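You operate a simulated robot arm through the tools that you are given. There is no shell and no other tool.

You run a simulated robot arm. Do the job below in one go: nothing can be reset, and whatever is moved stays where it is left.

TASK
Oil the rusty nut on block D, then slacken it.
Fine: the block stays clamped; can and spanner go back. Set down upright: green oil can.

It is judged by the outcome, as a careful person would: the job done as asked, and still so three seconds after it is handed in. It fails if anything else is knocked over, pushed out of place, dropped, spilled or broken.

THE ROBOT
A 7-joint arm with a two-finger parallel gripper, fixed in place. Base frame: the origin is at the foot of the arm, x ahead of it, y to its left, z up; the work surface is at about z = 0. Units: mm, rad, N and s.
With the tool pointing down near the work surface it reaches from about 260 to 680 mm from the base axis. Its first joint turns from -2.897 to 2.897 rad. Payload 2.5 kg.
The tool frame sits at the grasp point between the pads (the TCP): z along the fingers, y along the line on which they close. The tips reach 30 mm beyond it. Largest opening 94 mm; finger width 28, thickness 10; the body of the gripper, 50 by 96 mm, starts 55 mm behind the TCP.
Orientation is that of the tool frame in the base frame, as a unit quaternion [x, y, z, w]. With the fingers straight down and closing along the base's y, the tool's x points along the base's -x, its y along +y and its z along -z.

THE INTERFACE
- The arm moves only by the tool arm_command. Its argument "deltas" is a list of rows, each an object of numbers (a shift or turn left out is 0, a gripper value left out holds the last): "dx", "dy", "dz": the shift along the tool's x, y, z in units of 500 mm (1.0 is 500 mm); "ax", "ay", "az": the turn, a rotation vector about the tool's x, y, z in units of 90 degrees (1.0 is 90 degrees); "claw": the finger opening in mm, from 0 to 94. In form: [{"dx": .., "dy": .., "dz": .., "ax": .., "ay": .., "az": .., "claw": ..}, ...]. A call has 1 to 20 rows; each row is the pose to reach, as a shift and turn from the pose commanded when the call began, along the tool's axes at that moment. A call with a number of a shift or a turn outside -1 to 1 is refused whole. Rows are played at 5 a second. More than 50 mm and 0.15 rad between two rows, or a gripper value outside its range, and nothing of the call is played. Where a pose cannot be reached the arm comes as near as it can. A force on the tool above 40 N (or 10 N above the force at the start of the call, whichever is more), or a blocked arm, ends the call early, and 0.2 s more pass. Each finger travels about 72 mm/s and halts on what it meets, pressing with about 44 N; the grip force reading is that of the motor and also rises with nothing between the fingers. The clock runs only during rows and for 0.2 s after the last one: add rows that repeat a pose to give the fingers time. It gives the time, the measured TCP pose, the force on the tool (base axes), the opening and the grip force at its end, in the units of the frame above (readings bear some noise), with the torque about the TCP (base axes, N m) and any sound that the robot's microphone picked up, and new pictures: "views" is both (left out), scene, wrist or none.
- Cameras (640 x 400 px; columns grow to the right, rows downward): "scene" is fixed at [218.6, -507, 577.2]; the picture's right is [0.74, -0.67, 0.00], its down [-0.43, -0.48, -0.76] and it looks along [0.51, 0.57, -0.65] (base axes); focal length 262 px, centre (320, 200). "wrist" rides on the gripper at [76, 14, -103] in the tool frame; the picture's right is [-0.18, 0.98, 0.00], its down [-0.75, -0.14, -0.64] and it looks along [-0.63, -0.12, 0.77] (tool axes); focal length 243 px, centre (320, 200). There is no depth. A picture from a camera that has moved, and an enlarged one, comes with that camera's place and axes in the base frame and with its lens. The place of the scene camera against the robot may be out by one fixed shift of up to 18 mm in any direction.
- enlarge(camera, box): a new picture of the part [left, top, right, bottom] of that camera's present view, enlarged. It takes no simulated time.
- sign_off(): hands the job in; it is judged then, once.

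Nothing tells you positions but the pictures and the camera data. Unless the task says otherwise, let go and move clear before handing in.

The tools are called after "Call:" as a command line: name --argument value ..., lists and objects as JSON in quotes. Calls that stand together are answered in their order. arm_command: Moves the arm, as the interface text tells. Its arguments: {"type":"object","properties":{"deltas":{"type":"array"},"views":{"type":"string","enum":["both","scene","wrist","none"]}},"required":["deltas"]} The other tools are called the same way: enlarge (camera, box) takes an enlarged picture of a part of a camera's view; sign_off () hands the job in.

At the start:

```text
clock: 0.0
eef_pos: [424.2, -280.2, 395.6]
tool_rot: [0.001, 1.0, 0.0, 0.0]
ft_force: [0.0, -0.3, -0.6]
moment: [0.02, -0.02, 0.01]
gripper_width: 94.3
grip_force: 0.1
```

scene: 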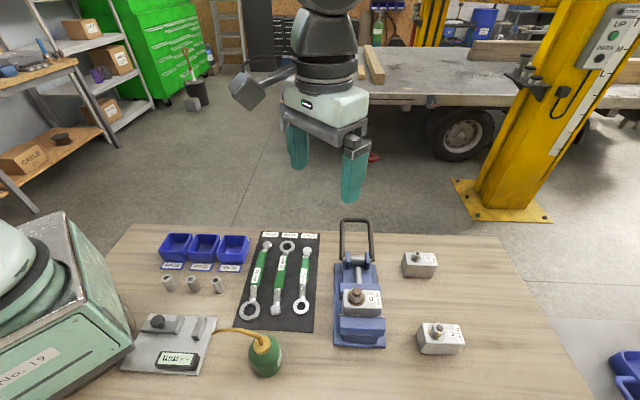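
wrist: 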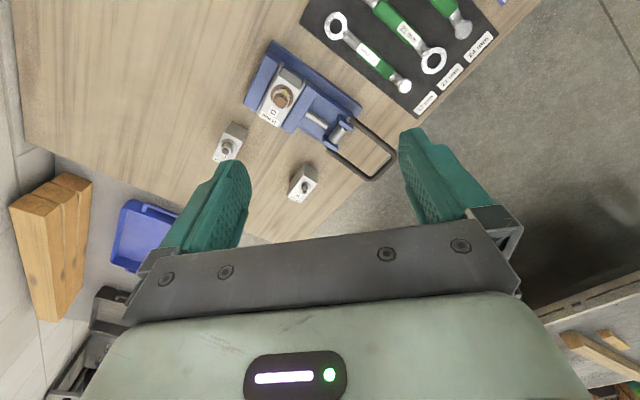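

I see a bench with a clamp holding a block with a rusty nut, three spanners on a mat, sockets, an oil can with a long spout, and two loose blocks. I'll look closer before moving.

Call:
enlarge --camera "scene" --box '[310, 210, 480, 370]'

Call:
enlarge --camera "scene" --box '[225, 220, 345, 340]'

Call:
enlarge --camera "scene" --box '[110, 220, 300, 390]'

Call:
enlarge --camera "wrist" --box '[200, 0, 520, 210]'

```text
2.50 times, centred on (395, 290) of scene
camera zoom: at [218.6, -507.0, 577.2], right [0.74, -0.67, 0.0], down [-0.43, -0.48, -0.76], along [0.51, 0.57, -0.65], focal length 655 px, centre (132, -25)
```

zoom: 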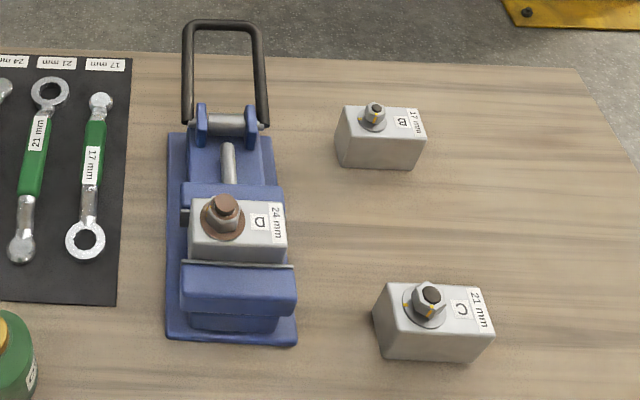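

```text
3.33 times, centred on (285, 280) of scene
camera zoom: at [218.6, -507.0, 577.2], right [0.74, -0.67, 0.0], down [-0.43, -0.48, -0.76], along [0.51, 0.57, -0.65], focal length 874 px, centre (437, -67)
```

zoom: 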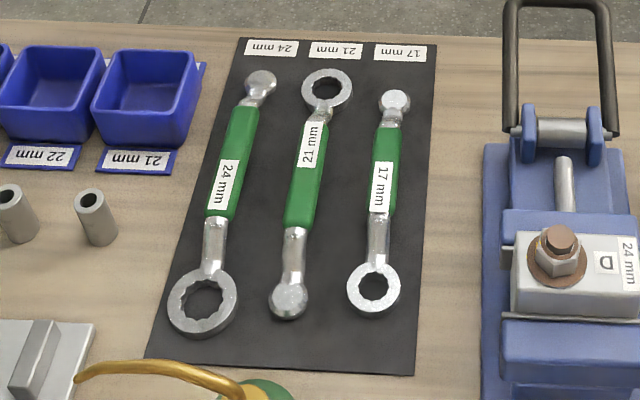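

```text
2.35 times, centred on (205, 305) of scene
camera zoom: at [218.6, -507.0, 577.2], right [0.74, -0.67, 0.0], down [-0.43, -0.48, -0.76], along [0.51, 0.57, -0.65], focal length 617 px, centre (591, -47)
```

zoom: 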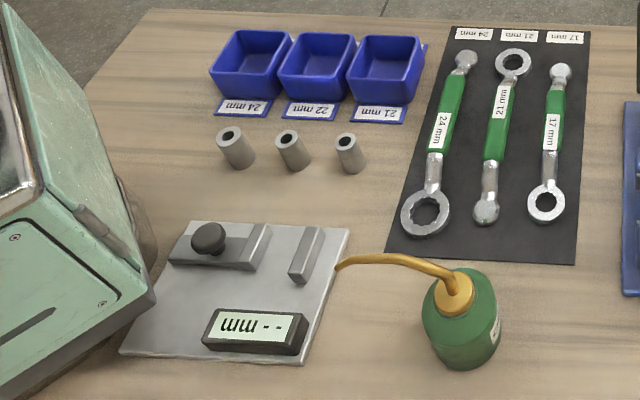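

```text
1.90 times, centred on (360, 105) of wrist
camera zoom: at [348.5, -265.5, 498.1], right [0.18, 0.98, 0.0], down [0.75, -0.14, 0.64], along [0.63, -0.12, -0.77], focal length 462 px, centre (244, 381)
```

zoom: 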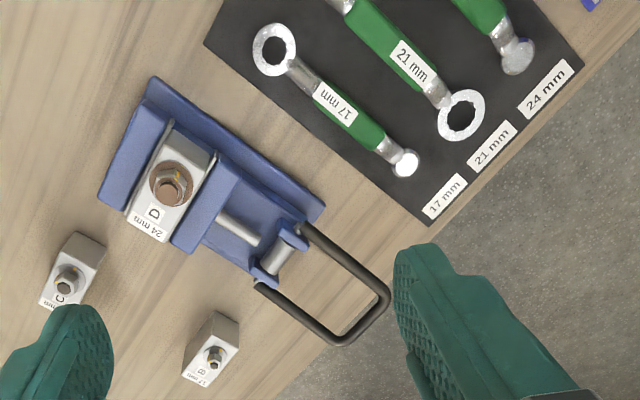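

The rusty nut is on block D, held in the blue vise (24 mm label). The oil can sits near the front, and the 24 mm spanner is on the mat. I'll raise no contact yet, just swing the wrist camera round to look over the mat and the can.

Call:
arm_command --deltas '[{"dx": 0.0157, "dy": 0.0467, "dz": 0.0075, "az": 0.0833}, {"dx": 0.0313, "dy": 0.0933, "dz": 0.015, "az": 0.1667}, {"dx": 0.047, "dy": 0.14, "dz": 0.0225, "az": 0.25}, {"dx": 0.0627, "dy": 0.1867, "dz": 0.03, "az": 0.3333}, {"dx": 0.0783, "dy": 0.2333, "dz": 0.0375, "az": 0.4167}, {"dx": 0.094, "dy": 0.28, "dz": 0.045, "az": 0.5}, {"dx": 0.1097, "dy": 0.3267, "dz": 0.0525, "az": 0.5833}, {"dx": 0.1253, "dy": 0.3733, "dz": 0.06, "az": 0.6667}, {"dx": 0.141, "dy": 0.42, "dz": 0.0675, "az": 0.75}, {"dx": 0.1567, "dy": 0.4667, "dz": 0.075, "az": 0.8333}, {"dx": 0.1723, "dy": 0.5133, "dz": 0.0825, "az": 0.9167}, {"dx": 0.188, "dy": 0.56, "dz": 0.09, "az": 1.0}]'

```text
clock: 2.6
eef_pos: [329.7, 0.8, 349.4]
tool_rot: [0.708, 0.706, 0.0, 0.0]
ft_force: [-0.4, 0.0, -0.1]
moment: [-0.01, 0.02, 0.01]
gripper_width: 93.9
grip_force: 0.0
camera wrist: at [344.5, 76.3, 452.7], right [0.98, -0.19, 0.0], down [-0.14, -0.75, 0.64], along [-0.12, -0.63, -0.77], focal length 243 px, centre (320, 200)
```

scene: 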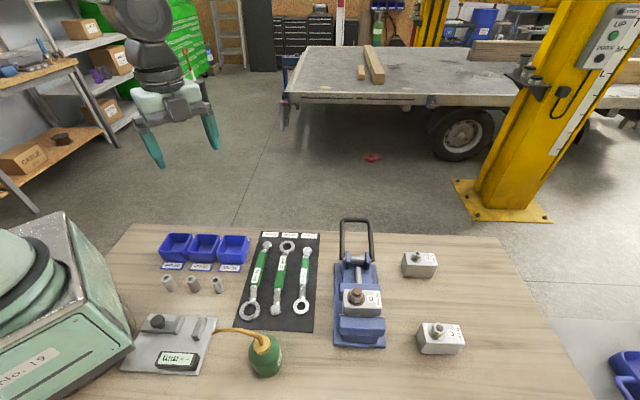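
wrist: 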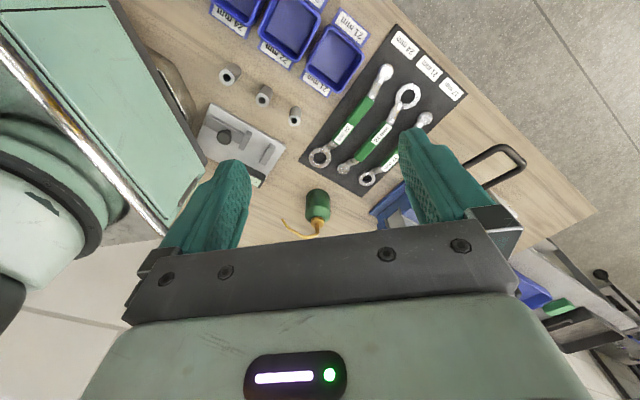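

The wrist view now shows the can, spanners and sockets from above. I'll enlarge parts of it to fix positions.

Call:
enlarge --camera "wrist" --box '[250, 130, 410, 250]'

Call:
enlarge --camera "wrist" --box '[290, 30, 480, 200]'

Call:
enlarge --camera "scene" --box '[200, 310, 300, 390]'

Call:
enlarge --camera "scene" --box '[325, 260, 405, 355]'

```text
3.33 times, centred on (330, 190) of wrist
camera zoom: at [344.5, 76.3, 452.7], right [0.98, -0.19, 0.0], down [-0.14, -0.75, 0.64], along [-0.12, -0.63, -0.77], focal length 809 px, centre (287, 233)
```

zoom: 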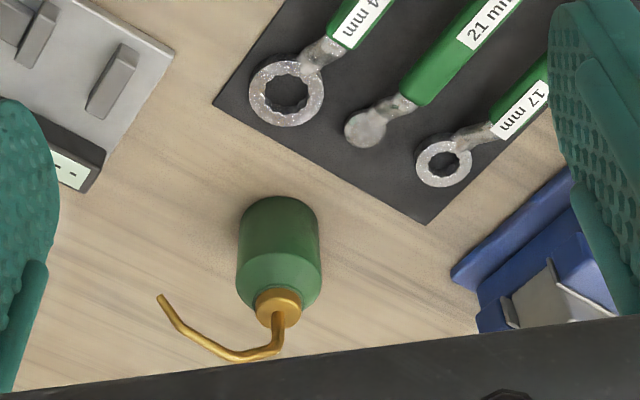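

```text
2.35 times, centred on (385, 115) of wrist
camera zoom: at [344.5, 76.3, 452.7], right [0.98, -0.19, 0.0], down [-0.14, -0.75, 0.64], along [-0.12, -0.63, -0.77], focal length 571 px, centre (167, 400)
```

zoom: 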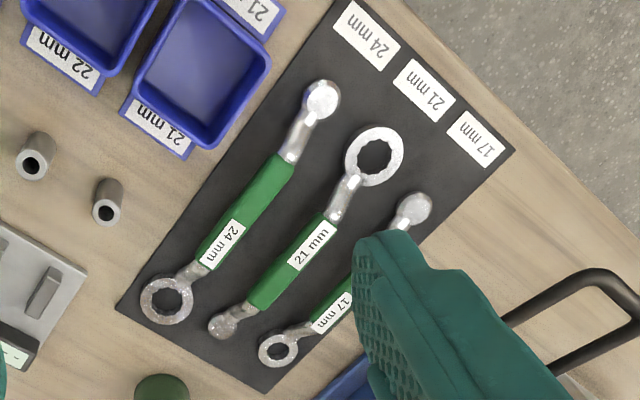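

```text
5.00 times, centred on (250, 350) of scene
camera zoom: at [218.6, -507.0, 577.2], right [0.74, -0.67, 0.0], down [-0.43, -0.48, -0.76], along [0.51, 0.57, -0.65], focal length 1310 px, centre (670, -550)
```

zoom: 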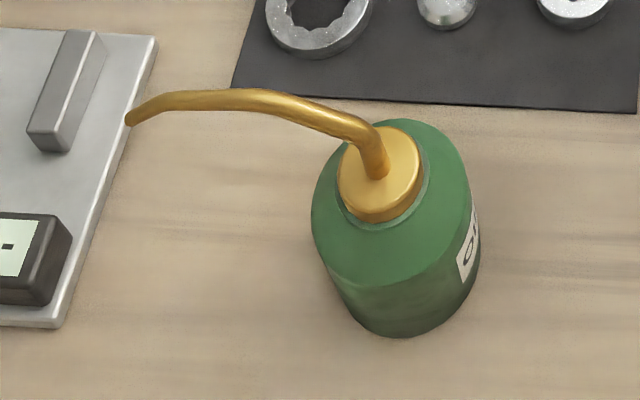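

```text
4.21 times, centred on (365, 308) of scene
camera zoom: at [218.6, -507.0, 577.2], right [0.74, -0.67, 0.0], down [-0.43, -0.48, -0.76], along [0.51, 0.57, -0.65], focal length 1104 px, centre (130, -253)
```

zoom: 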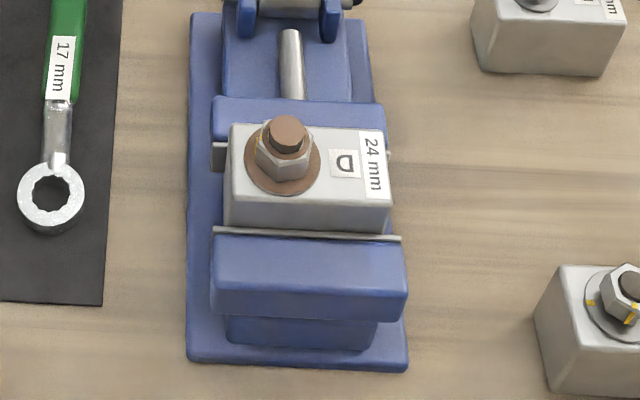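

The can's spout points back toward the base and arches over at roughly 130 mm high, and the 24 mm ring lies near (297, -174). The nut seems to be near (455, -347) about 100 mm up, so I'll move over the vise to measure it.

Call:
arm_command --deltas '[{"dx": -0.058, "dy": 0.0209, "dz": 0.0133, "az": -0.0833}, {"dx": -0.1159, "dy": 0.0418, "dz": 0.0265, "az": -0.1667}, {"dx": -0.1739, "dy": 0.0627, "dz": 0.0398, "az": -0.25}, {"dx": -0.2319, "dy": 0.0835, "dz": 0.053, "az": -0.3333}, {"dx": -0.2898, "dy": 0.1044, "dz": 0.0663, "az": -0.4167}, {"dx": -0.3478, "dy": 0.1253, "dz": 0.0795, "az": -0.5}, {"dx": -0.4058, "dy": 0.1462, "dz": 0.0928, "az": -0.5833}, {"dx": -0.4637, "dy": 0.1671, "dz": 0.106, "az": -0.6667}, {"dx": -0.5217, "dy": 0.188, "dz": 0.1193, "az": -0.75}, {"dx": -0.5797, "dy": 0.2088, "dz": 0.1325, "az": -0.8333}, {"dx": -0.6376, "dy": 0.2297, "dz": 0.1458, "az": -0.9167}, {"dx": -0.6956, "dy": 0.2506, "dz": 0.159, "az": -1.0}]'

Call:
enlarge --camera "wrist" --box '[220, 90, 420, 220]'

```text
clock: 5.2
eef_pos: [452.7, -347.7, 270.5]
tool_rot: [-0.001, 1.0, 0.0, 0.0]
ft_force: [-0.4, 0.3, -0.5]
moment: [-0.01, 0.03, 0.0]
gripper_width: 94.0
grip_force: 0.1
camera wrist: at [377.3, -333.5, 373.8], right [0.18, 0.98, 0.0], down [0.75, -0.14, 0.64], along [0.63, -0.12, -0.77], focal length 243 px, centre (320, 200)
```

scene: 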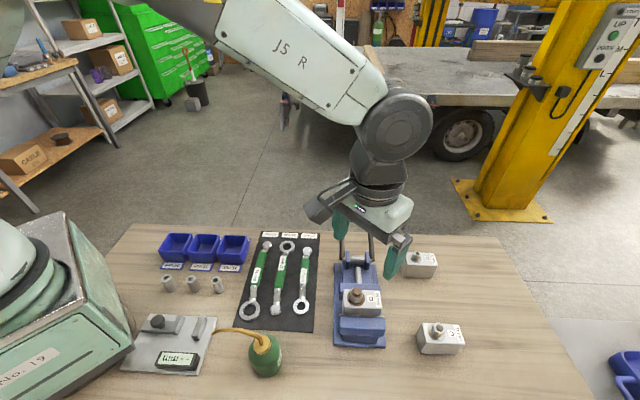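
wrist: 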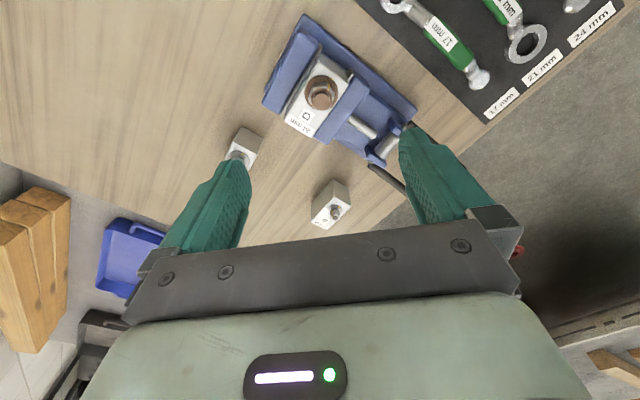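

```text
3.08 times, centred on (320, 155) of wrist
camera zoom: at [377.3, -333.5, 373.8], right [0.18, 0.98, 0.0], down [0.75, -0.14, 0.64], along [0.63, -0.12, -0.77], focal length 746 px, centre (320, 338)
```

zoom: 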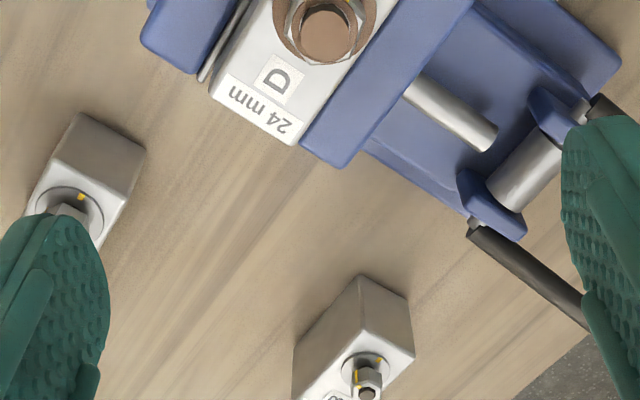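

I'm over the vise and can see the nut, block D and the clamp lever. I'll zoom tighter on the nut from this view to fix its position.

Call:
enlarge --camera "wrist" --box '[270, 60, 370, 125]'

Call:
enlarge --camera "scene" --box '[335, 270, 395, 310]'

```text
6.15 times, centred on (320, 92) of wrist
camera zoom: at [377.3, -333.5, 373.8], right [0.18, 0.98, 0.0], down [0.75, -0.14, 0.64], along [0.63, -0.12, -0.77], focal length 1493 px, centre (320, 862)
```

zoom: 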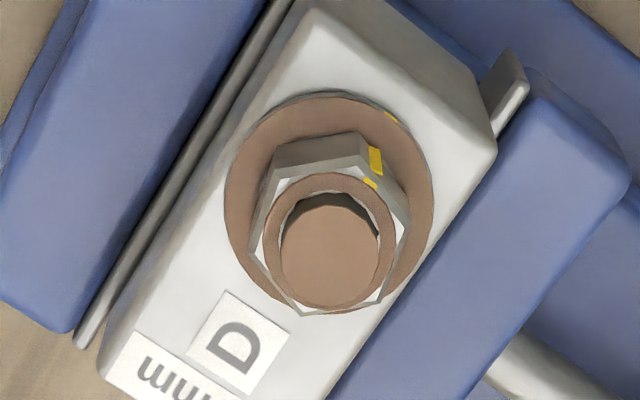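

```text
10.00 times, centred on (365, 290) of scene
camera zoom: at [218.6, -507.0, 577.2], right [0.74, -0.67, 0.0], down [-0.43, -0.48, -0.76], along [0.51, 0.57, -0.65], focal length 2621 px, centre (-130, -700)
```

zoom: 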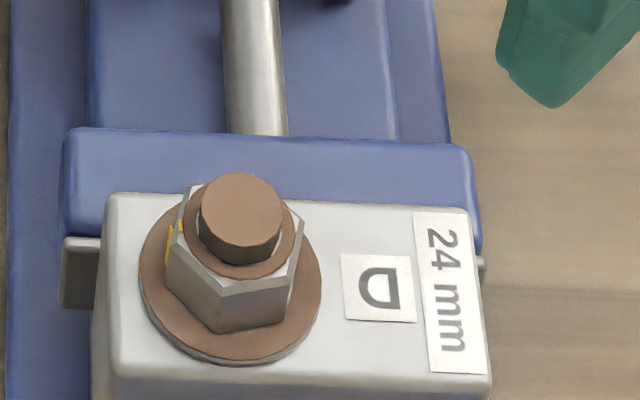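

I'll position the wrist camera almost straight above the nut to pin down its x and y with little height dependence.

Call:
arm_command --deltas '[{"dx": -0.045, "dy": -0.009, "dz": 0.027}, {"dx": -0.09, "dy": -0.018, "dz": 0.054}, {"dx": -0.1346, "dy": -0.0266, "dz": 0.08}, {"dx": -0.1346, "dy": -0.0266, "dz": 0.08}]'

Call:
enlarge --camera "wrist" --box '[260, 0, 380, 75]'

```text
clock: 6.2
eef_pos: [523.1, -361.5, 231.3]
tool_rot: [0.0, 1.0, 0.0, 0.0]
ft_force: [0.2, 0.3, -0.1]
moment: [-0.03, -0.02, 0.03]
gripper_width: 94.2
grip_force: 0.0
camera wrist: at [447.1, -347.0, 333.5], right [0.18, 0.98, 0.0], down [0.75, -0.14, 0.64], along [0.63, -0.12, -0.77], focal length 243 px, centre (320, 200)
```

scene: 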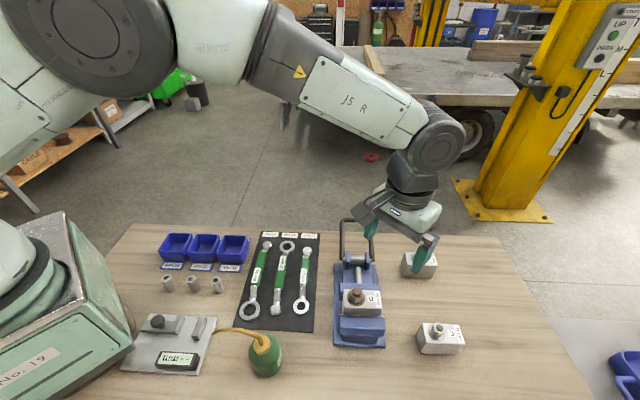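
wrist: 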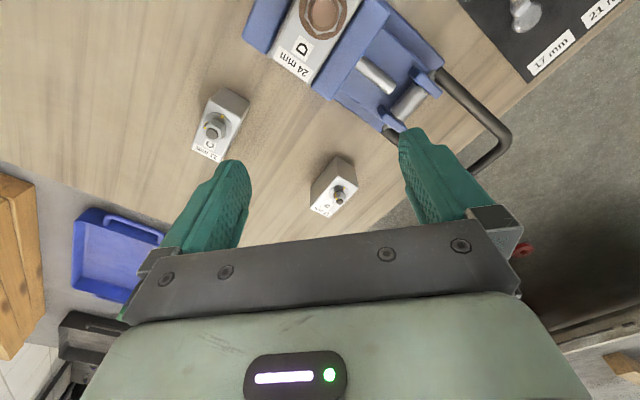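

```text
5.33 times, centred on (320, 38) of wrist
camera zoom: at [447.1, -347.0, 333.5], right [0.18, 0.98, 0.0], down [0.75, -0.14, 0.64], along [0.63, -0.12, -0.77], focal length 1294 px, centre (320, 1067)
```

zoom: 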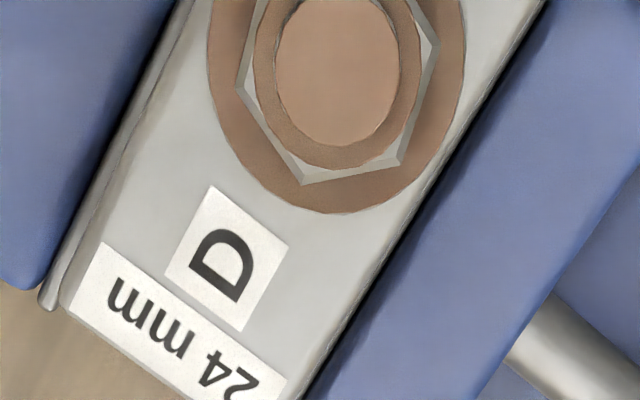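

The nut's axis is at about (456, -346). Now I'll take a low side-on view from the +y side to get the nut and block heights.

Call:
arm_command --deltas '[{"dx": 0.0103, "dy": 0.0248, "dz": 0.0064, "ax": 0.0268, "ay": -0.0268, "az": 0.0735}, {"dx": 0.0206, "dy": 0.0497, "dz": 0.0127, "ax": 0.0535, "ay": -0.0535, "az": 0.147}, {"dx": 0.031, "dy": 0.0745, "dz": 0.0191, "ax": 0.0803, "ay": -0.0803, "az": 0.2205}, {"dx": 0.0413, "dy": 0.0994, "dz": 0.0254, "ax": 0.107, "ay": -0.107, "az": 0.294}, {"dx": 0.0516, "dy": 0.1242, "dz": 0.0318, "ax": 0.1338, "ay": -0.1338, "az": 0.3675}, {"dx": 0.0619, "dy": 0.1491, "dz": 0.0381, "ax": 0.1605, "ay": -0.1605, "az": 0.441}, {"dx": 0.0723, "dy": 0.1739, "dz": 0.0445, "ax": 0.1873, "ay": -0.1873, "az": 0.5146}, {"dx": 0.0826, "dy": 0.1988, "dz": 0.0508, "ax": 0.214, "ay": -0.214, "az": 0.5881}, {"dx": 0.0929, "dy": 0.2236, "dz": 0.0572, "ax": 0.2408, "ay": -0.2408, "az": 0.6616}, {"dx": 0.1032, "dy": 0.2485, "dz": 0.0635, "ax": 0.2675, "ay": -0.2675, "az": 0.7351}, {"dx": 0.1136, "dy": 0.2733, "dz": 0.0699, "ax": 0.2943, "ay": -0.2943, "az": 0.8086}, {"dx": 0.1239, "dy": 0.2982, "dz": 0.0762, "ax": 0.321, "ay": -0.321, "az": 0.8821}, {"dx": 0.1342, "dy": 0.323, "dz": 0.0826, "ax": 0.3478, "ay": -0.3478, "az": 0.9556}]'

Call:
enlarge --camera "wrist" --box '[230, 100, 420, 220]'

```text
clock: 9.0
eef_pos: [456.4, -201.4, 189.4]
tool_rot: [0.665, 0.663, -0.242, 0.242]
ft_force: [1.7, 0.1, -0.6]
moment: [0.03, 0.01, 0.01]
gripper_width: 93.8
grip_force: 0.0
camera wrist: at [470.7, -76.0, 219.7], right [0.98, -0.14, 0.12], down [-0.14, -0.16, 0.98], along [-0.12, -0.98, -0.18], focal length 243 px, centre (320, 200)
```

scene: 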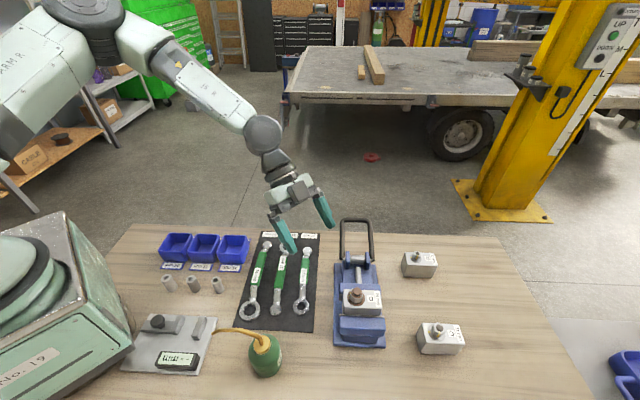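
wrist: 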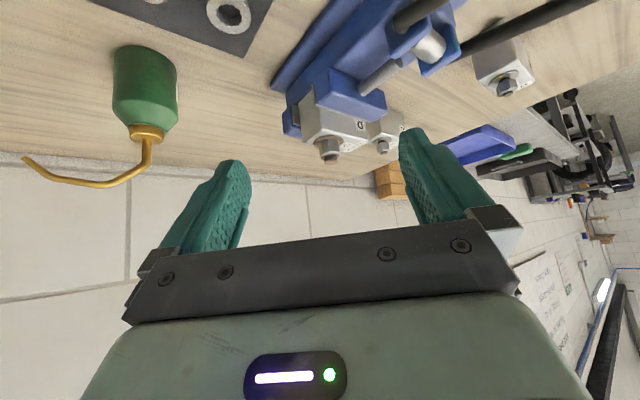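

```text
3.33 times, centred on (325, 160) of wrist
camera zoom: at [470.7, -76.0, 219.7], right [0.98, -0.14, 0.12], down [-0.14, -0.16, 0.98], along [-0.12, -0.98, -0.18], focal length 809 px, centre (303, 333)
```

zoom: 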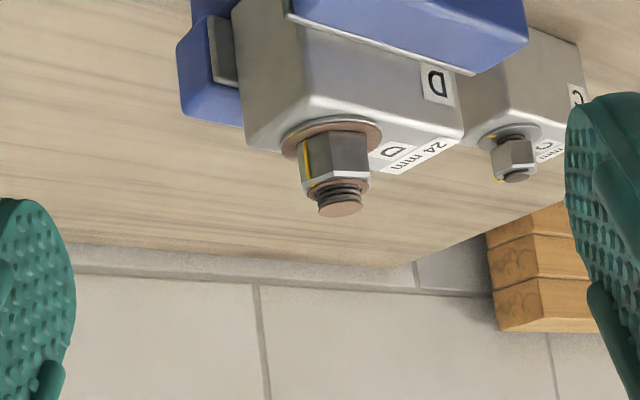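

The nut runs from about z = 100 to 117, with the stud end at about 127. I'll use this side-on view to size up the can, its spout and the lever.

Call:
enlarge --camera "wrist" --box '[0, 20, 210, 200]'

Call:
enlarge --camera "wrist" --box '[260, 0, 600, 160]'

Call:
enlarge --camera "wrist" --box '[70, 0, 280, 120]'

```text
2.22 times, centred on (105, 110) of wrist
camera zoom: at [470.7, -76.0, 219.7], right [0.98, -0.14, 0.12], down [-0.14, -0.16, 0.98], along [-0.12, -0.98, -0.18], focal length 539 px, centre (798, 400)
```

zoom: 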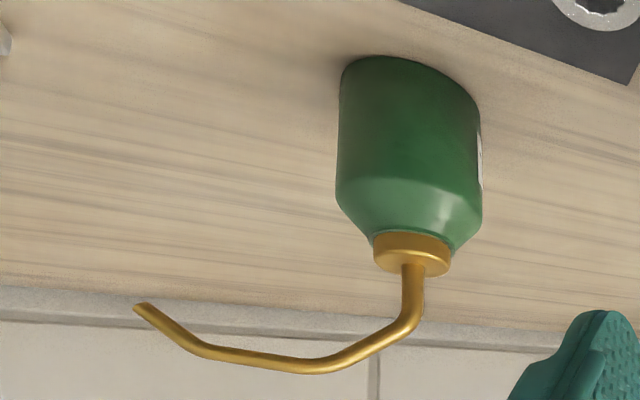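

```text
1.88 times, centred on (430, 80) of wrist
camera zoom: at [470.7, -76.0, 219.7], right [0.98, -0.14, 0.12], down [-0.14, -0.16, 0.98], along [-0.12, -0.98, -0.18], focal length 457 px, centre (113, 426)
```

zoom: 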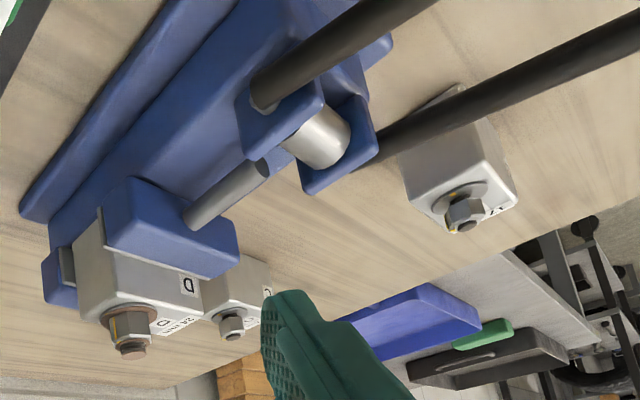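

```text
3.05 times, centred on (175, 60) of wrist
camera zoom: at [470.7, -76.0, 219.7], right [0.98, -0.14, 0.12], down [-0.14, -0.16, 0.98], along [-0.12, -0.98, -0.18], focal length 739 px, centre (762, 627)
```

zoom: 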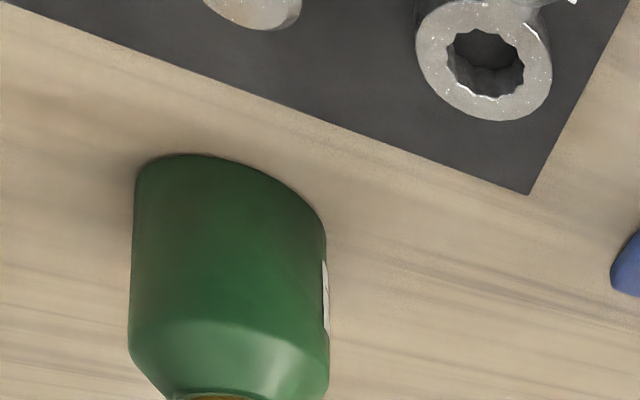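

The can body is about 56 mm across and 52 mm tall, with its spout tip near (215, -228, 122). I'll go above it with the tool vertical and its x axis along the spout, for a clean top view.

Call:
arm_command --deltas '[{"dx": -0.0328, "dy": -0.0341, "dz": -0.0086, "ax": -0.0218, "ay": 0.0526, "az": -0.0599}, {"dx": -0.0657, "dy": -0.0682, "dz": -0.0171, "ax": -0.0436, "ay": 0.1053, "az": -0.1198}, {"dx": -0.0985, "dy": -0.1023, "dz": -0.0257, "ax": -0.0654, "ay": 0.1579, "az": -0.1797}, {"dx": -0.1313, "dy": -0.1364, "dz": -0.0342, "ax": -0.0872, "ay": 0.2105, "az": -0.2396}, {"dx": -0.1641, "dy": -0.1705, "dz": -0.0428, "ax": -0.109, "ay": 0.2631, "az": -0.2994}, {"dx": -0.197, "dy": -0.2046, "dz": -0.0513, "ax": -0.1308, "ay": 0.3158, "az": -0.3593}, {"dx": -0.2298, "dy": -0.2387, "dz": -0.0599, "ax": -0.1526, "ay": 0.3684, "az": -0.4192}, {"dx": -0.2626, "dy": -0.2728, "dz": -0.0684, "ax": -0.1744, "ay": 0.421, "az": -0.4791}, {"dx": -0.2626, "dy": -0.2728, "dz": -0.0684, "ax": -0.1744, "ay": 0.421, "az": -0.4791}]'

Call:
enlarge --camera "wrist" --box '[190, 0, 390, 125]'

```text
clock: 11.0
eef_pos: [317.3, -278.8, 299.5]
tool_rot: [0.382, 0.924, 0.002, 0.001]
ft_force: [0.2, 0.2, -0.4]
moment: [-0.04, 0.0, 0.02]
gripper_width: 93.7
grip_force: 0.0
camera wrist: at [273.8, -214.1, 402.8], right [0.82, 0.57, 0.0], down [0.43, -0.63, 0.64], along [0.36, -0.53, -0.77], focal length 243 px, centre (320, 200)
```

scene: 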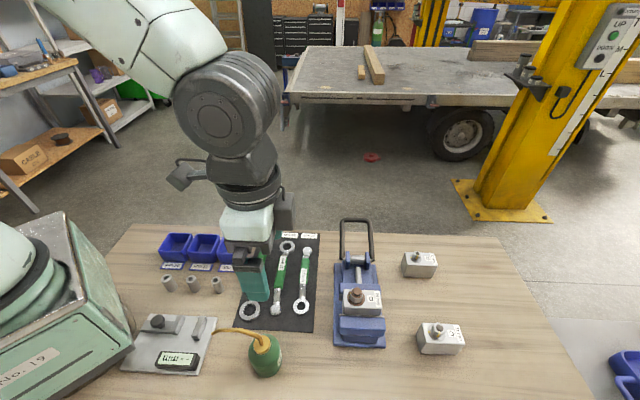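
wrist: 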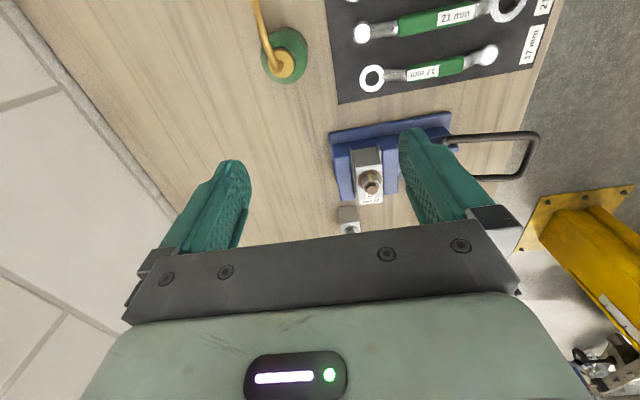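

```text
3.20 times, centred on (290, 62) of wrist
camera zoom: at [273.8, -214.1, 402.8], right [0.82, 0.57, 0.0], down [0.43, -0.63, 0.64], along [0.36, -0.53, -0.77], focal length 776 px, centre (416, 640)
```

zoom: 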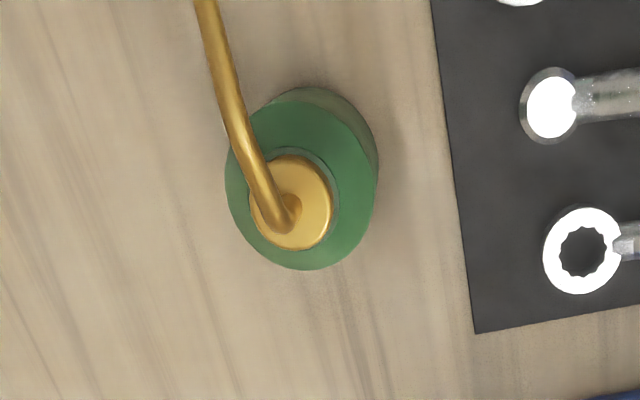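

The can axis is at about (269.5, -287.5), with the spout pointing exactly along the tool's x. I'll line up behind it and tilt the gripper 48° so it can come in from the side away from the spout.

Call:
arm_command --deltas '[{"dx": -0.0093, "dy": -0.0114, "dz": 0.0141, "ay": 0.0762}, {"dx": -0.0185, "dy": -0.0228, "dz": 0.0283, "ay": 0.1524}, {"dx": -0.0278, "dy": -0.0342, "dz": 0.0424, "ay": 0.2286}, {"dx": -0.037, "dy": -0.0456, "dz": 0.0566, "ay": 0.3047}, {"dx": -0.0463, "dy": -0.057, "dz": 0.0707, "ay": 0.3809}, {"dx": -0.0555, "dy": -0.0684, "dz": 0.0849, "ay": 0.4571}, {"dx": -0.0648, "dy": -0.0798, "dz": 0.099, "ay": 0.5333}, {"dx": -0.0648, "dy": -0.0798, "dz": 0.099, "ay": 0.5333}]'

```text
clock: 12.8
eef_pos: [313.0, -330.0, 252.9]
tool_rot: [0.349, 0.844, 0.156, -0.377]
ft_force: [-0.2, -0.2, 0.0]
moment: [-0.02, 0.02, 0.01]
gripper_width: 94.1
grip_force: 0.0
camera wrist: at [342.4, -337.7, 376.8], right [0.78, 0.61, -0.14], down [0.59, -0.79, -0.13], along [-0.19, 0.02, -0.98], focal length 243 px, centre (320, 200)
```

scene: 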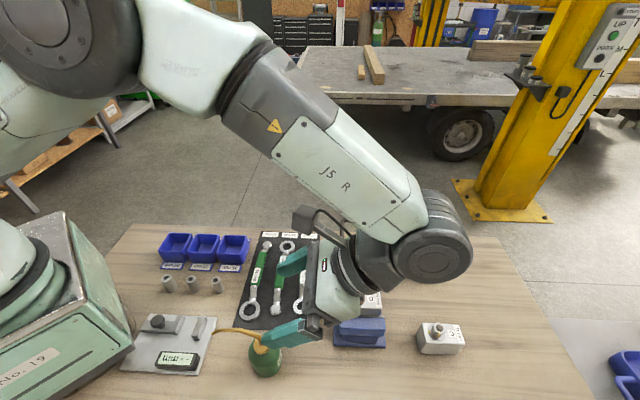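
wrist: 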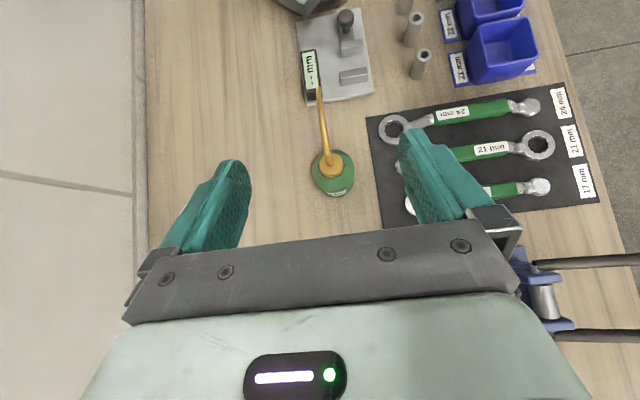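

The tilt is good and the can is lined up between the fingers. I'll check the alignment closely before descending behind it.

Call:
enlarge --camera "wrist" --box '[260, 80, 400, 210]'

Call:
enlarge --camera "scene" --box '[200, 220, 440, 390]'

```text
3.08 times, centred on (330, 145) of wrist
camera zoom: at [342.4, -337.7, 376.8], right [0.78, 0.61, -0.14], down [0.59, -0.79, -0.13], along [-0.19, 0.02, -0.98], focal length 746 px, centre (289, 369)
```

zoom: 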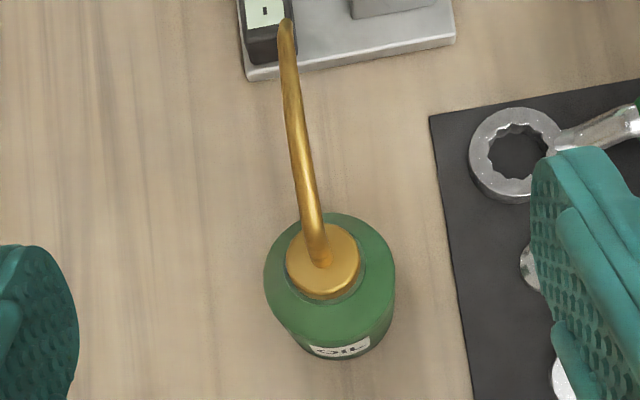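

```text
2.35 times, centred on (320, 305) of scene
camera zoom: at [218.6, -507.0, 577.2], right [0.74, -0.67, 0.0], down [-0.43, -0.48, -0.76], along [0.51, 0.57, -0.65], focal length 617 px, centre (320, -47)
```

zoom: 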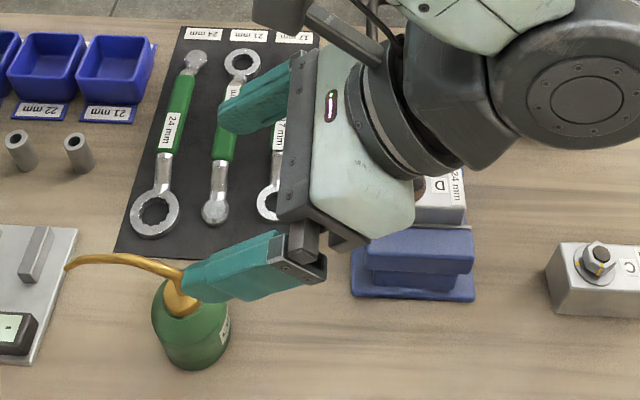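

The can sits right on the tool's centre plane. Now I'll lower to a pre-grasp spot behind it, still 120 mm back along the fingers.

Call:
arm_command --deltas '[{"dx": -0.06, "dz": 0.0344}, {"dx": -0.12, "dz": 0.0688}, {"dx": -0.18, "dz": 0.1032}, {"dx": -0.2394, "dz": 0.1376}, {"dx": -0.2394, "dz": 0.1376}]'

Call:
enlarge --camera "scene" --box '[220, 240, 440, 390]'

Call:
enlarge --camera "wrist" --box '[230, 0, 430, 200]'

```text
clock: 14.0
eef_pos: [333.6, -350.5, 115.4]
tool_rot: [0.35, 0.844, 0.156, -0.376]
ft_force: [-0.5, -0.8, -0.6]
moment: [-0.02, -0.01, -0.01]
gripper_width: 93.9
grip_force: 0.2
camera wrist: at [361.8, -357.8, 241.3], right [0.78, 0.61, -0.14], down [0.59, -0.79, -0.13], along [-0.19, 0.02, -0.98], focal length 243 px, centre (320, 200)
```

scene: 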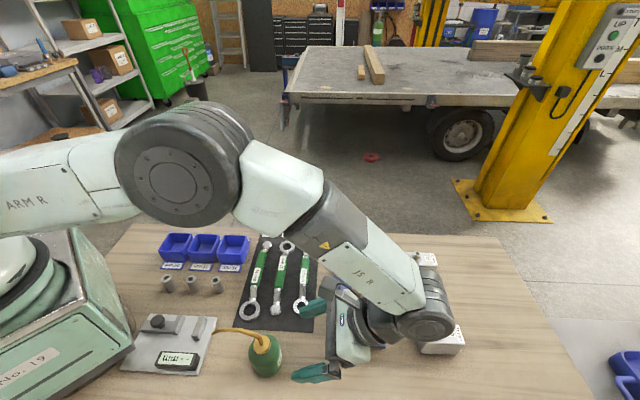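
wrist: 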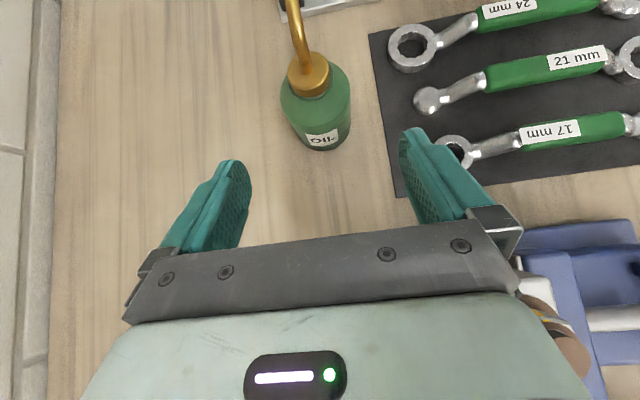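

```text
2.67 times, centred on (330, 315) of scene
camera zoom: at [218.6, -507.0, 577.2], right [0.74, -0.67, 0.0], down [-0.43, -0.48, -0.76], along [0.51, 0.57, -0.65], focal length 699 px, centre (293, -107)
```

zoom: 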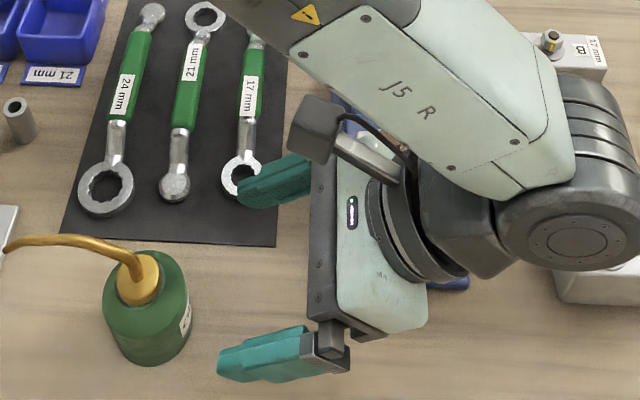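

```text
2.00 times, centred on (330, 100) of wrist
camera zoom: at [361.8, -357.8, 241.3], right [0.78, 0.61, -0.14], down [0.59, -0.79, -0.13], along [-0.19, 0.02, -0.98], focal length 485 px, centre (300, 400)
```

zoom: 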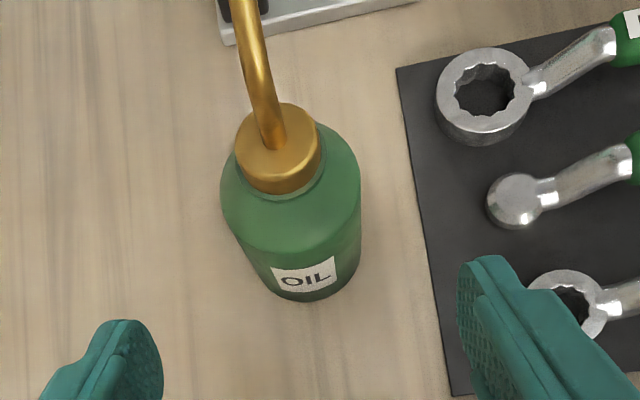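

Aligned; I'll advance 116 mm along the fingers to straddle the can body, slightly narrowed, and look before closing.

Call:
arm_command --deltas '[{"dz": 0.06, "claw": 86}, {"dz": 0.12, "claw": 86}, {"dz": 0.17, "claw": 86}, {"dz": 0.205, "claw": 86}, {"dz": 0.232, "claw": 86}, {"dz": 0.232, "claw": 86}]'

Call:
enlarge --camera "scene" --box '[200, 270, 380, 400]'

```text
clock: 15.4
eef_pos: [273.9, -289.9, 37.8]
tool_rot: [0.35, 0.844, 0.156, -0.376]
ft_force: [-0.2, -0.2, -0.1]
moment: [0.0, -0.01, 0.01]
gripper_width: 85.9
grip_force: 0.1
camera wrist: at [301.7, -295.7, 163.5], right [0.78, 0.61, -0.14], down [0.59, -0.79, -0.13], along [-0.19, 0.02, -0.98], focal length 243 px, centre (320, 200)
```

scene: 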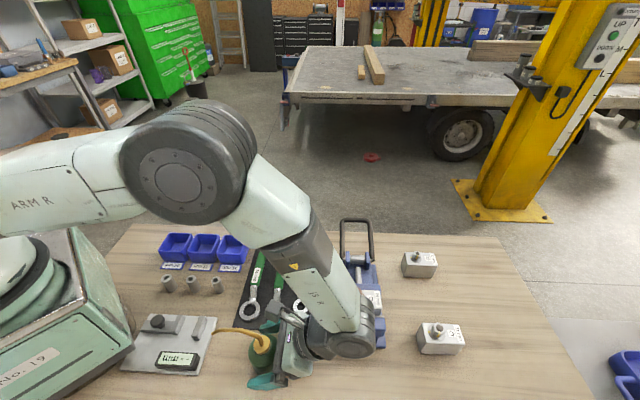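
wrist: 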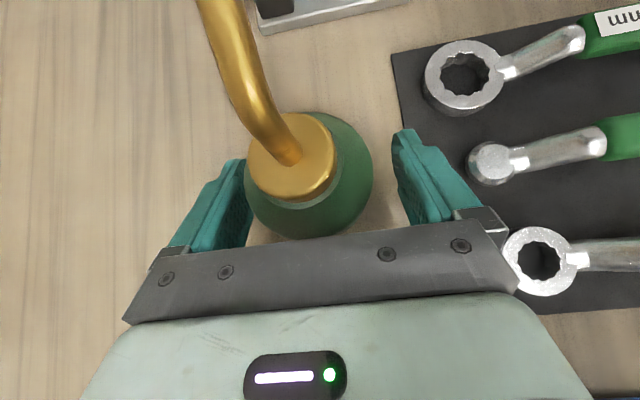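

```text
3.08 times, centred on (290, 335) of scene
camera zoom: at [218.6, -507.0, 577.2], right [0.74, -0.67, 0.0], down [-0.43, -0.48, -0.76], along [0.51, 0.57, -0.65], focal length 806 px, centre (412, -215)
```

zoom: 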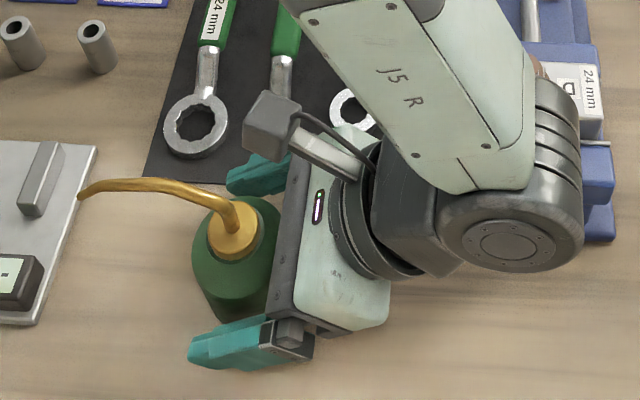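

The fingers straddle the can with no contact. I'll check the centring between the pads before squeezing.

Call:
enlarge --camera "wrist" --box '[220, 90, 430, 250]'

```text
2.50 times, centred on (325, 170) of wrist
camera zoom: at [301.7, -295.7, 163.5], right [0.78, 0.61, -0.14], down [0.59, -0.79, -0.13], along [-0.19, 0.02, -0.98], focal length 606 px, centre (308, 275)
```

zoom: 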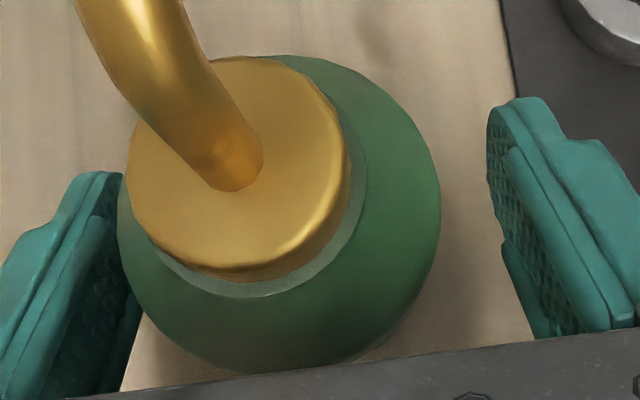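

The can is about 2.5 mm off centre toward the tool's -y, so I'll shift by that and then close on the body.

Call:
arm_command --deltas '[{"dy": -0.005, "claw": 86}, {"dy": -0.005, "claw": 70}, {"dy": -0.005, "claw": 62}, {"dy": -0.005, "claw": 40}, {"dy": -0.005, "claw": 40}, {"dy": -0.005, "claw": 40}]'

Call:
enlarge --camera "wrist" --box '[220, 90, 430, 250]'

```text
clock: 16.8
eef_pos: [270.7, -290.9, 37.4]
tool_rot: [0.35, 0.844, 0.156, -0.376]
ft_force: [0.4, 1.6, -0.5]
moment: [0.0, 0.05, -0.04]
gripper_width: 60.6
grip_force: 44.7
camera wrist: at [299.9, -298.0, 163.1], right [0.78, 0.61, -0.14], down [0.59, -0.79, -0.13], along [-0.19, 0.02, -0.98], focal length 243 px, centre (320, 200)
```

scene: 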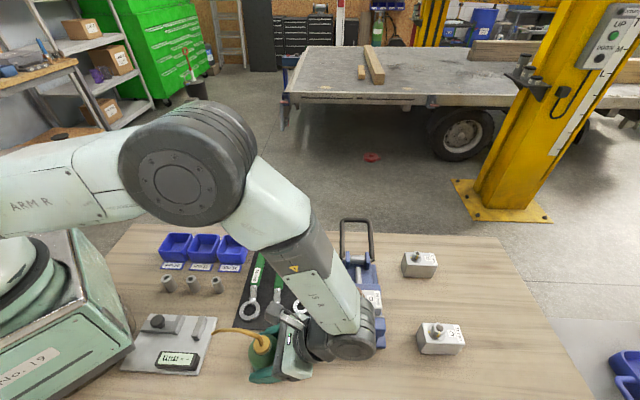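
wrist: 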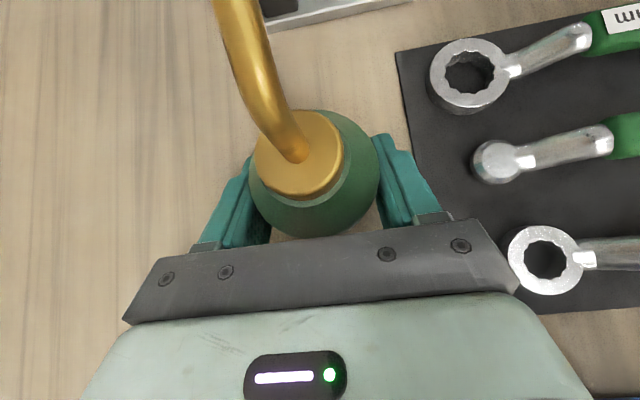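

```text
2.50 times, centred on (325, 170) of wrist
camera zoom: at [299.9, -298.0, 163.1], right [0.78, 0.61, -0.14], down [0.59, -0.79, -0.13], along [-0.19, 0.02, -0.98], focal length 606 px, centre (308, 275)
```

zoom: 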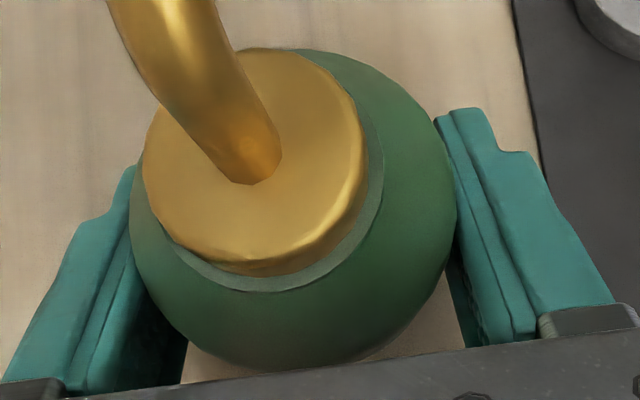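

The can is gripped (60.6 mm). I record this pose (270.7, -290.9, 37.4) for putting it back, and now lift it straight up by 150 mm.

Call:
arm_command --deltas '[{"dx": 0.015, "dz": -0.0135}, {"dx": 0.045, "dz": -0.0405}, {"dx": 0.09, "dz": -0.081}, {"dx": 0.135, "dz": -0.1215}, {"dx": 0.18, "dz": -0.162}, {"dx": 0.21, "dz": -0.189}, {"dx": 0.2229, "dz": -0.2007}, {"dx": 0.2229, "dz": -0.2007}]'

Call:
enlarge --camera "scene" --box '[180, 200, 400, 360]'

```text
clock: 18.6
eef_pos: [271.9, -291.8, 188.8]
tool_rot: [0.35, 0.844, 0.156, -0.376]
ft_force: [0.6, 0.2, -2.2]
moment: [-0.01, -0.02, -0.03]
gripper_width: 60.5
grip_force: 43.7
camera wrist: at [301.0, -298.5, 314.2], right [0.78, 0.61, -0.14], down [0.59, -0.79, -0.13], along [-0.19, 0.02, -0.98], focal length 243 px, centre (320, 200)
```

scene: 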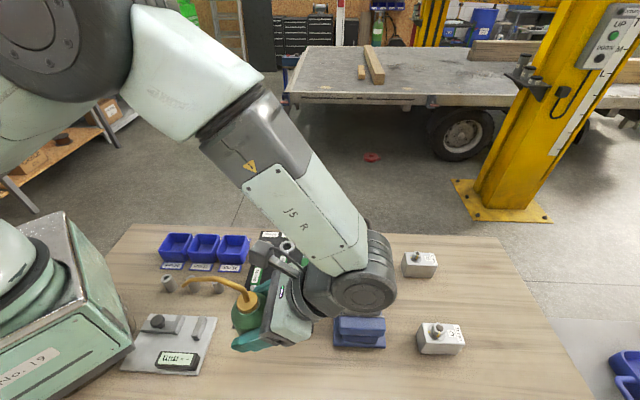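
wrist: 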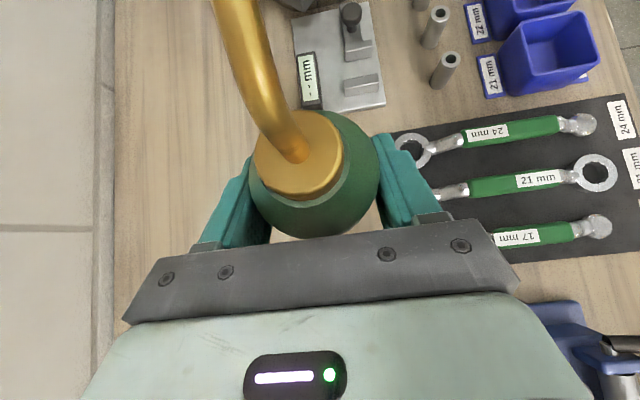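

```text
2.50 times, centred on (290, 280) of scene
camera zoom: at [218.6, -507.0, 577.2], right [0.74, -0.67, 0.0], down [-0.43, -0.48, -0.76], along [0.51, 0.57, -0.65], focal length 655 px, centre (395, 0)
```

zoom: 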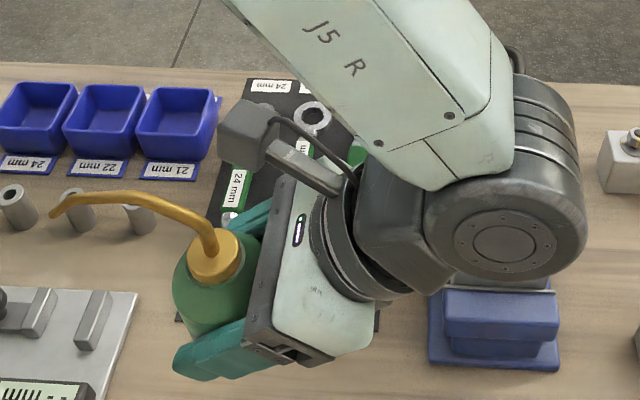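

The can is lifted upright and steady. Next I'll carry it, still upright, to beside the nut while turning it 90° so the spout points over the nut from the vise's near end.

Call:
arm_command --deltas '[{"dx": -0.0158, "dy": 0.0013, "dz": -0.0179, "ax": -0.0531, "az": 0.0478}, {"dx": -0.0317, "dy": 0.0026, "dz": -0.0357, "ax": -0.1061, "az": 0.0956}, {"dx": -0.0475, "dy": 0.004, "dz": -0.0536, "ax": -0.1592, "az": 0.1434}, {"dx": -0.0634, "dy": 0.0053, "dz": -0.0715, "ax": -0.2123, "az": 0.1911}, {"dx": -0.0792, "dy": 0.0066, "dz": -0.0894, "ax": -0.2654, "az": 0.2389}, {"dx": -0.0951, "dy": 0.0079, "dz": -0.1072, "ax": -0.3184, "az": 0.2867}, {"dx": -0.1109, "dy": 0.0093, "dz": -0.1251, "ax": -0.3715, "az": 0.3345}, {"dx": -0.1267, "dy": 0.0106, "dz": -0.143, "ax": -0.4246, "az": 0.3823}, {"dx": -0.1426, "dy": 0.0119, "dz": -0.1608, "ax": -0.4776, "az": 0.4301}, {"dx": -0.1584, "dy": 0.0132, "dz": -0.1787, "ax": -0.5307, "az": 0.4779}, {"dx": -0.1743, "dy": 0.0145, "dz": -0.1966, "ax": -0.5838, "az": 0.5256}, {"dx": -0.1901, "dy": 0.0159, "dz": -0.2145, "ax": -0.6369, "az": 0.5734}, {"dx": -0.206, "dy": 0.0172, "dz": -0.2323, "ax": -0.6899, "az": 0.6212}, {"dx": -0.2218, "dy": 0.0185, "dz": -0.2502, "ax": -0.743, "az": 0.669}, {"dx": -0.2218, "dy": 0.0185, "dz": -0.2502, "ax": -0.743, "az": 0.669}]'

Call:
enlarge --camera "scene" --box '[260, 190, 480, 350]'

```text
clock: 21.8
eef_pos: [397.0, -401.9, 188.8]
tool_rot: [0.844, 0.349, 0.376, -0.155]
ft_force: [0.6, 0.1, -3.0]
moment: [0.01, 0.0, 0.0]
gripper_width: 60.5
grip_force: 43.5
camera wrist: at [389.2, -429.7, 314.2], right [0.61, -0.78, -0.14], down [-0.79, -0.59, -0.13], along [0.02, 0.19, -0.98], focal length 243 px, centre (320, 200)
```

scene: 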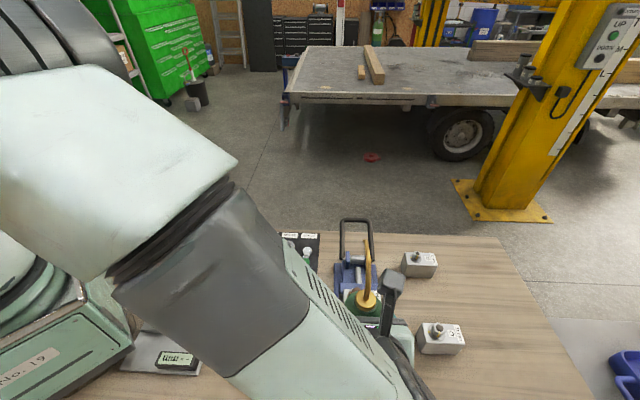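
wrist: 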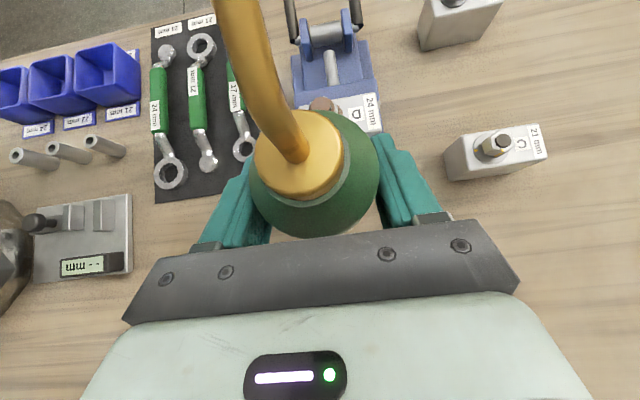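

```text
2.50 times, centred on (370, 270) of scene
camera zoom: at [218.6, -507.0, 577.2], right [0.74, -0.67, 0.0], down [-0.43, -0.48, -0.76], along [0.51, 0.57, -0.65], focal length 655 px, centre (195, 25)
```

zoom: 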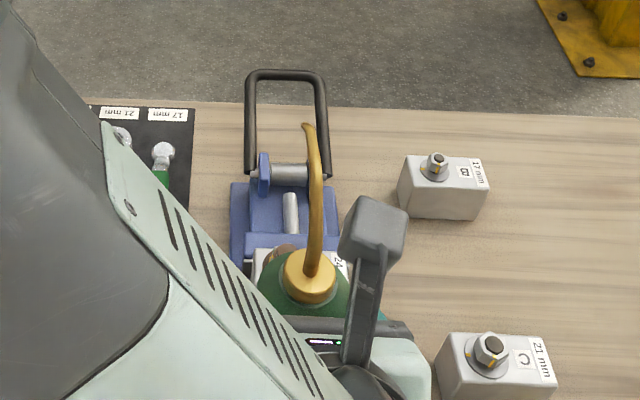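

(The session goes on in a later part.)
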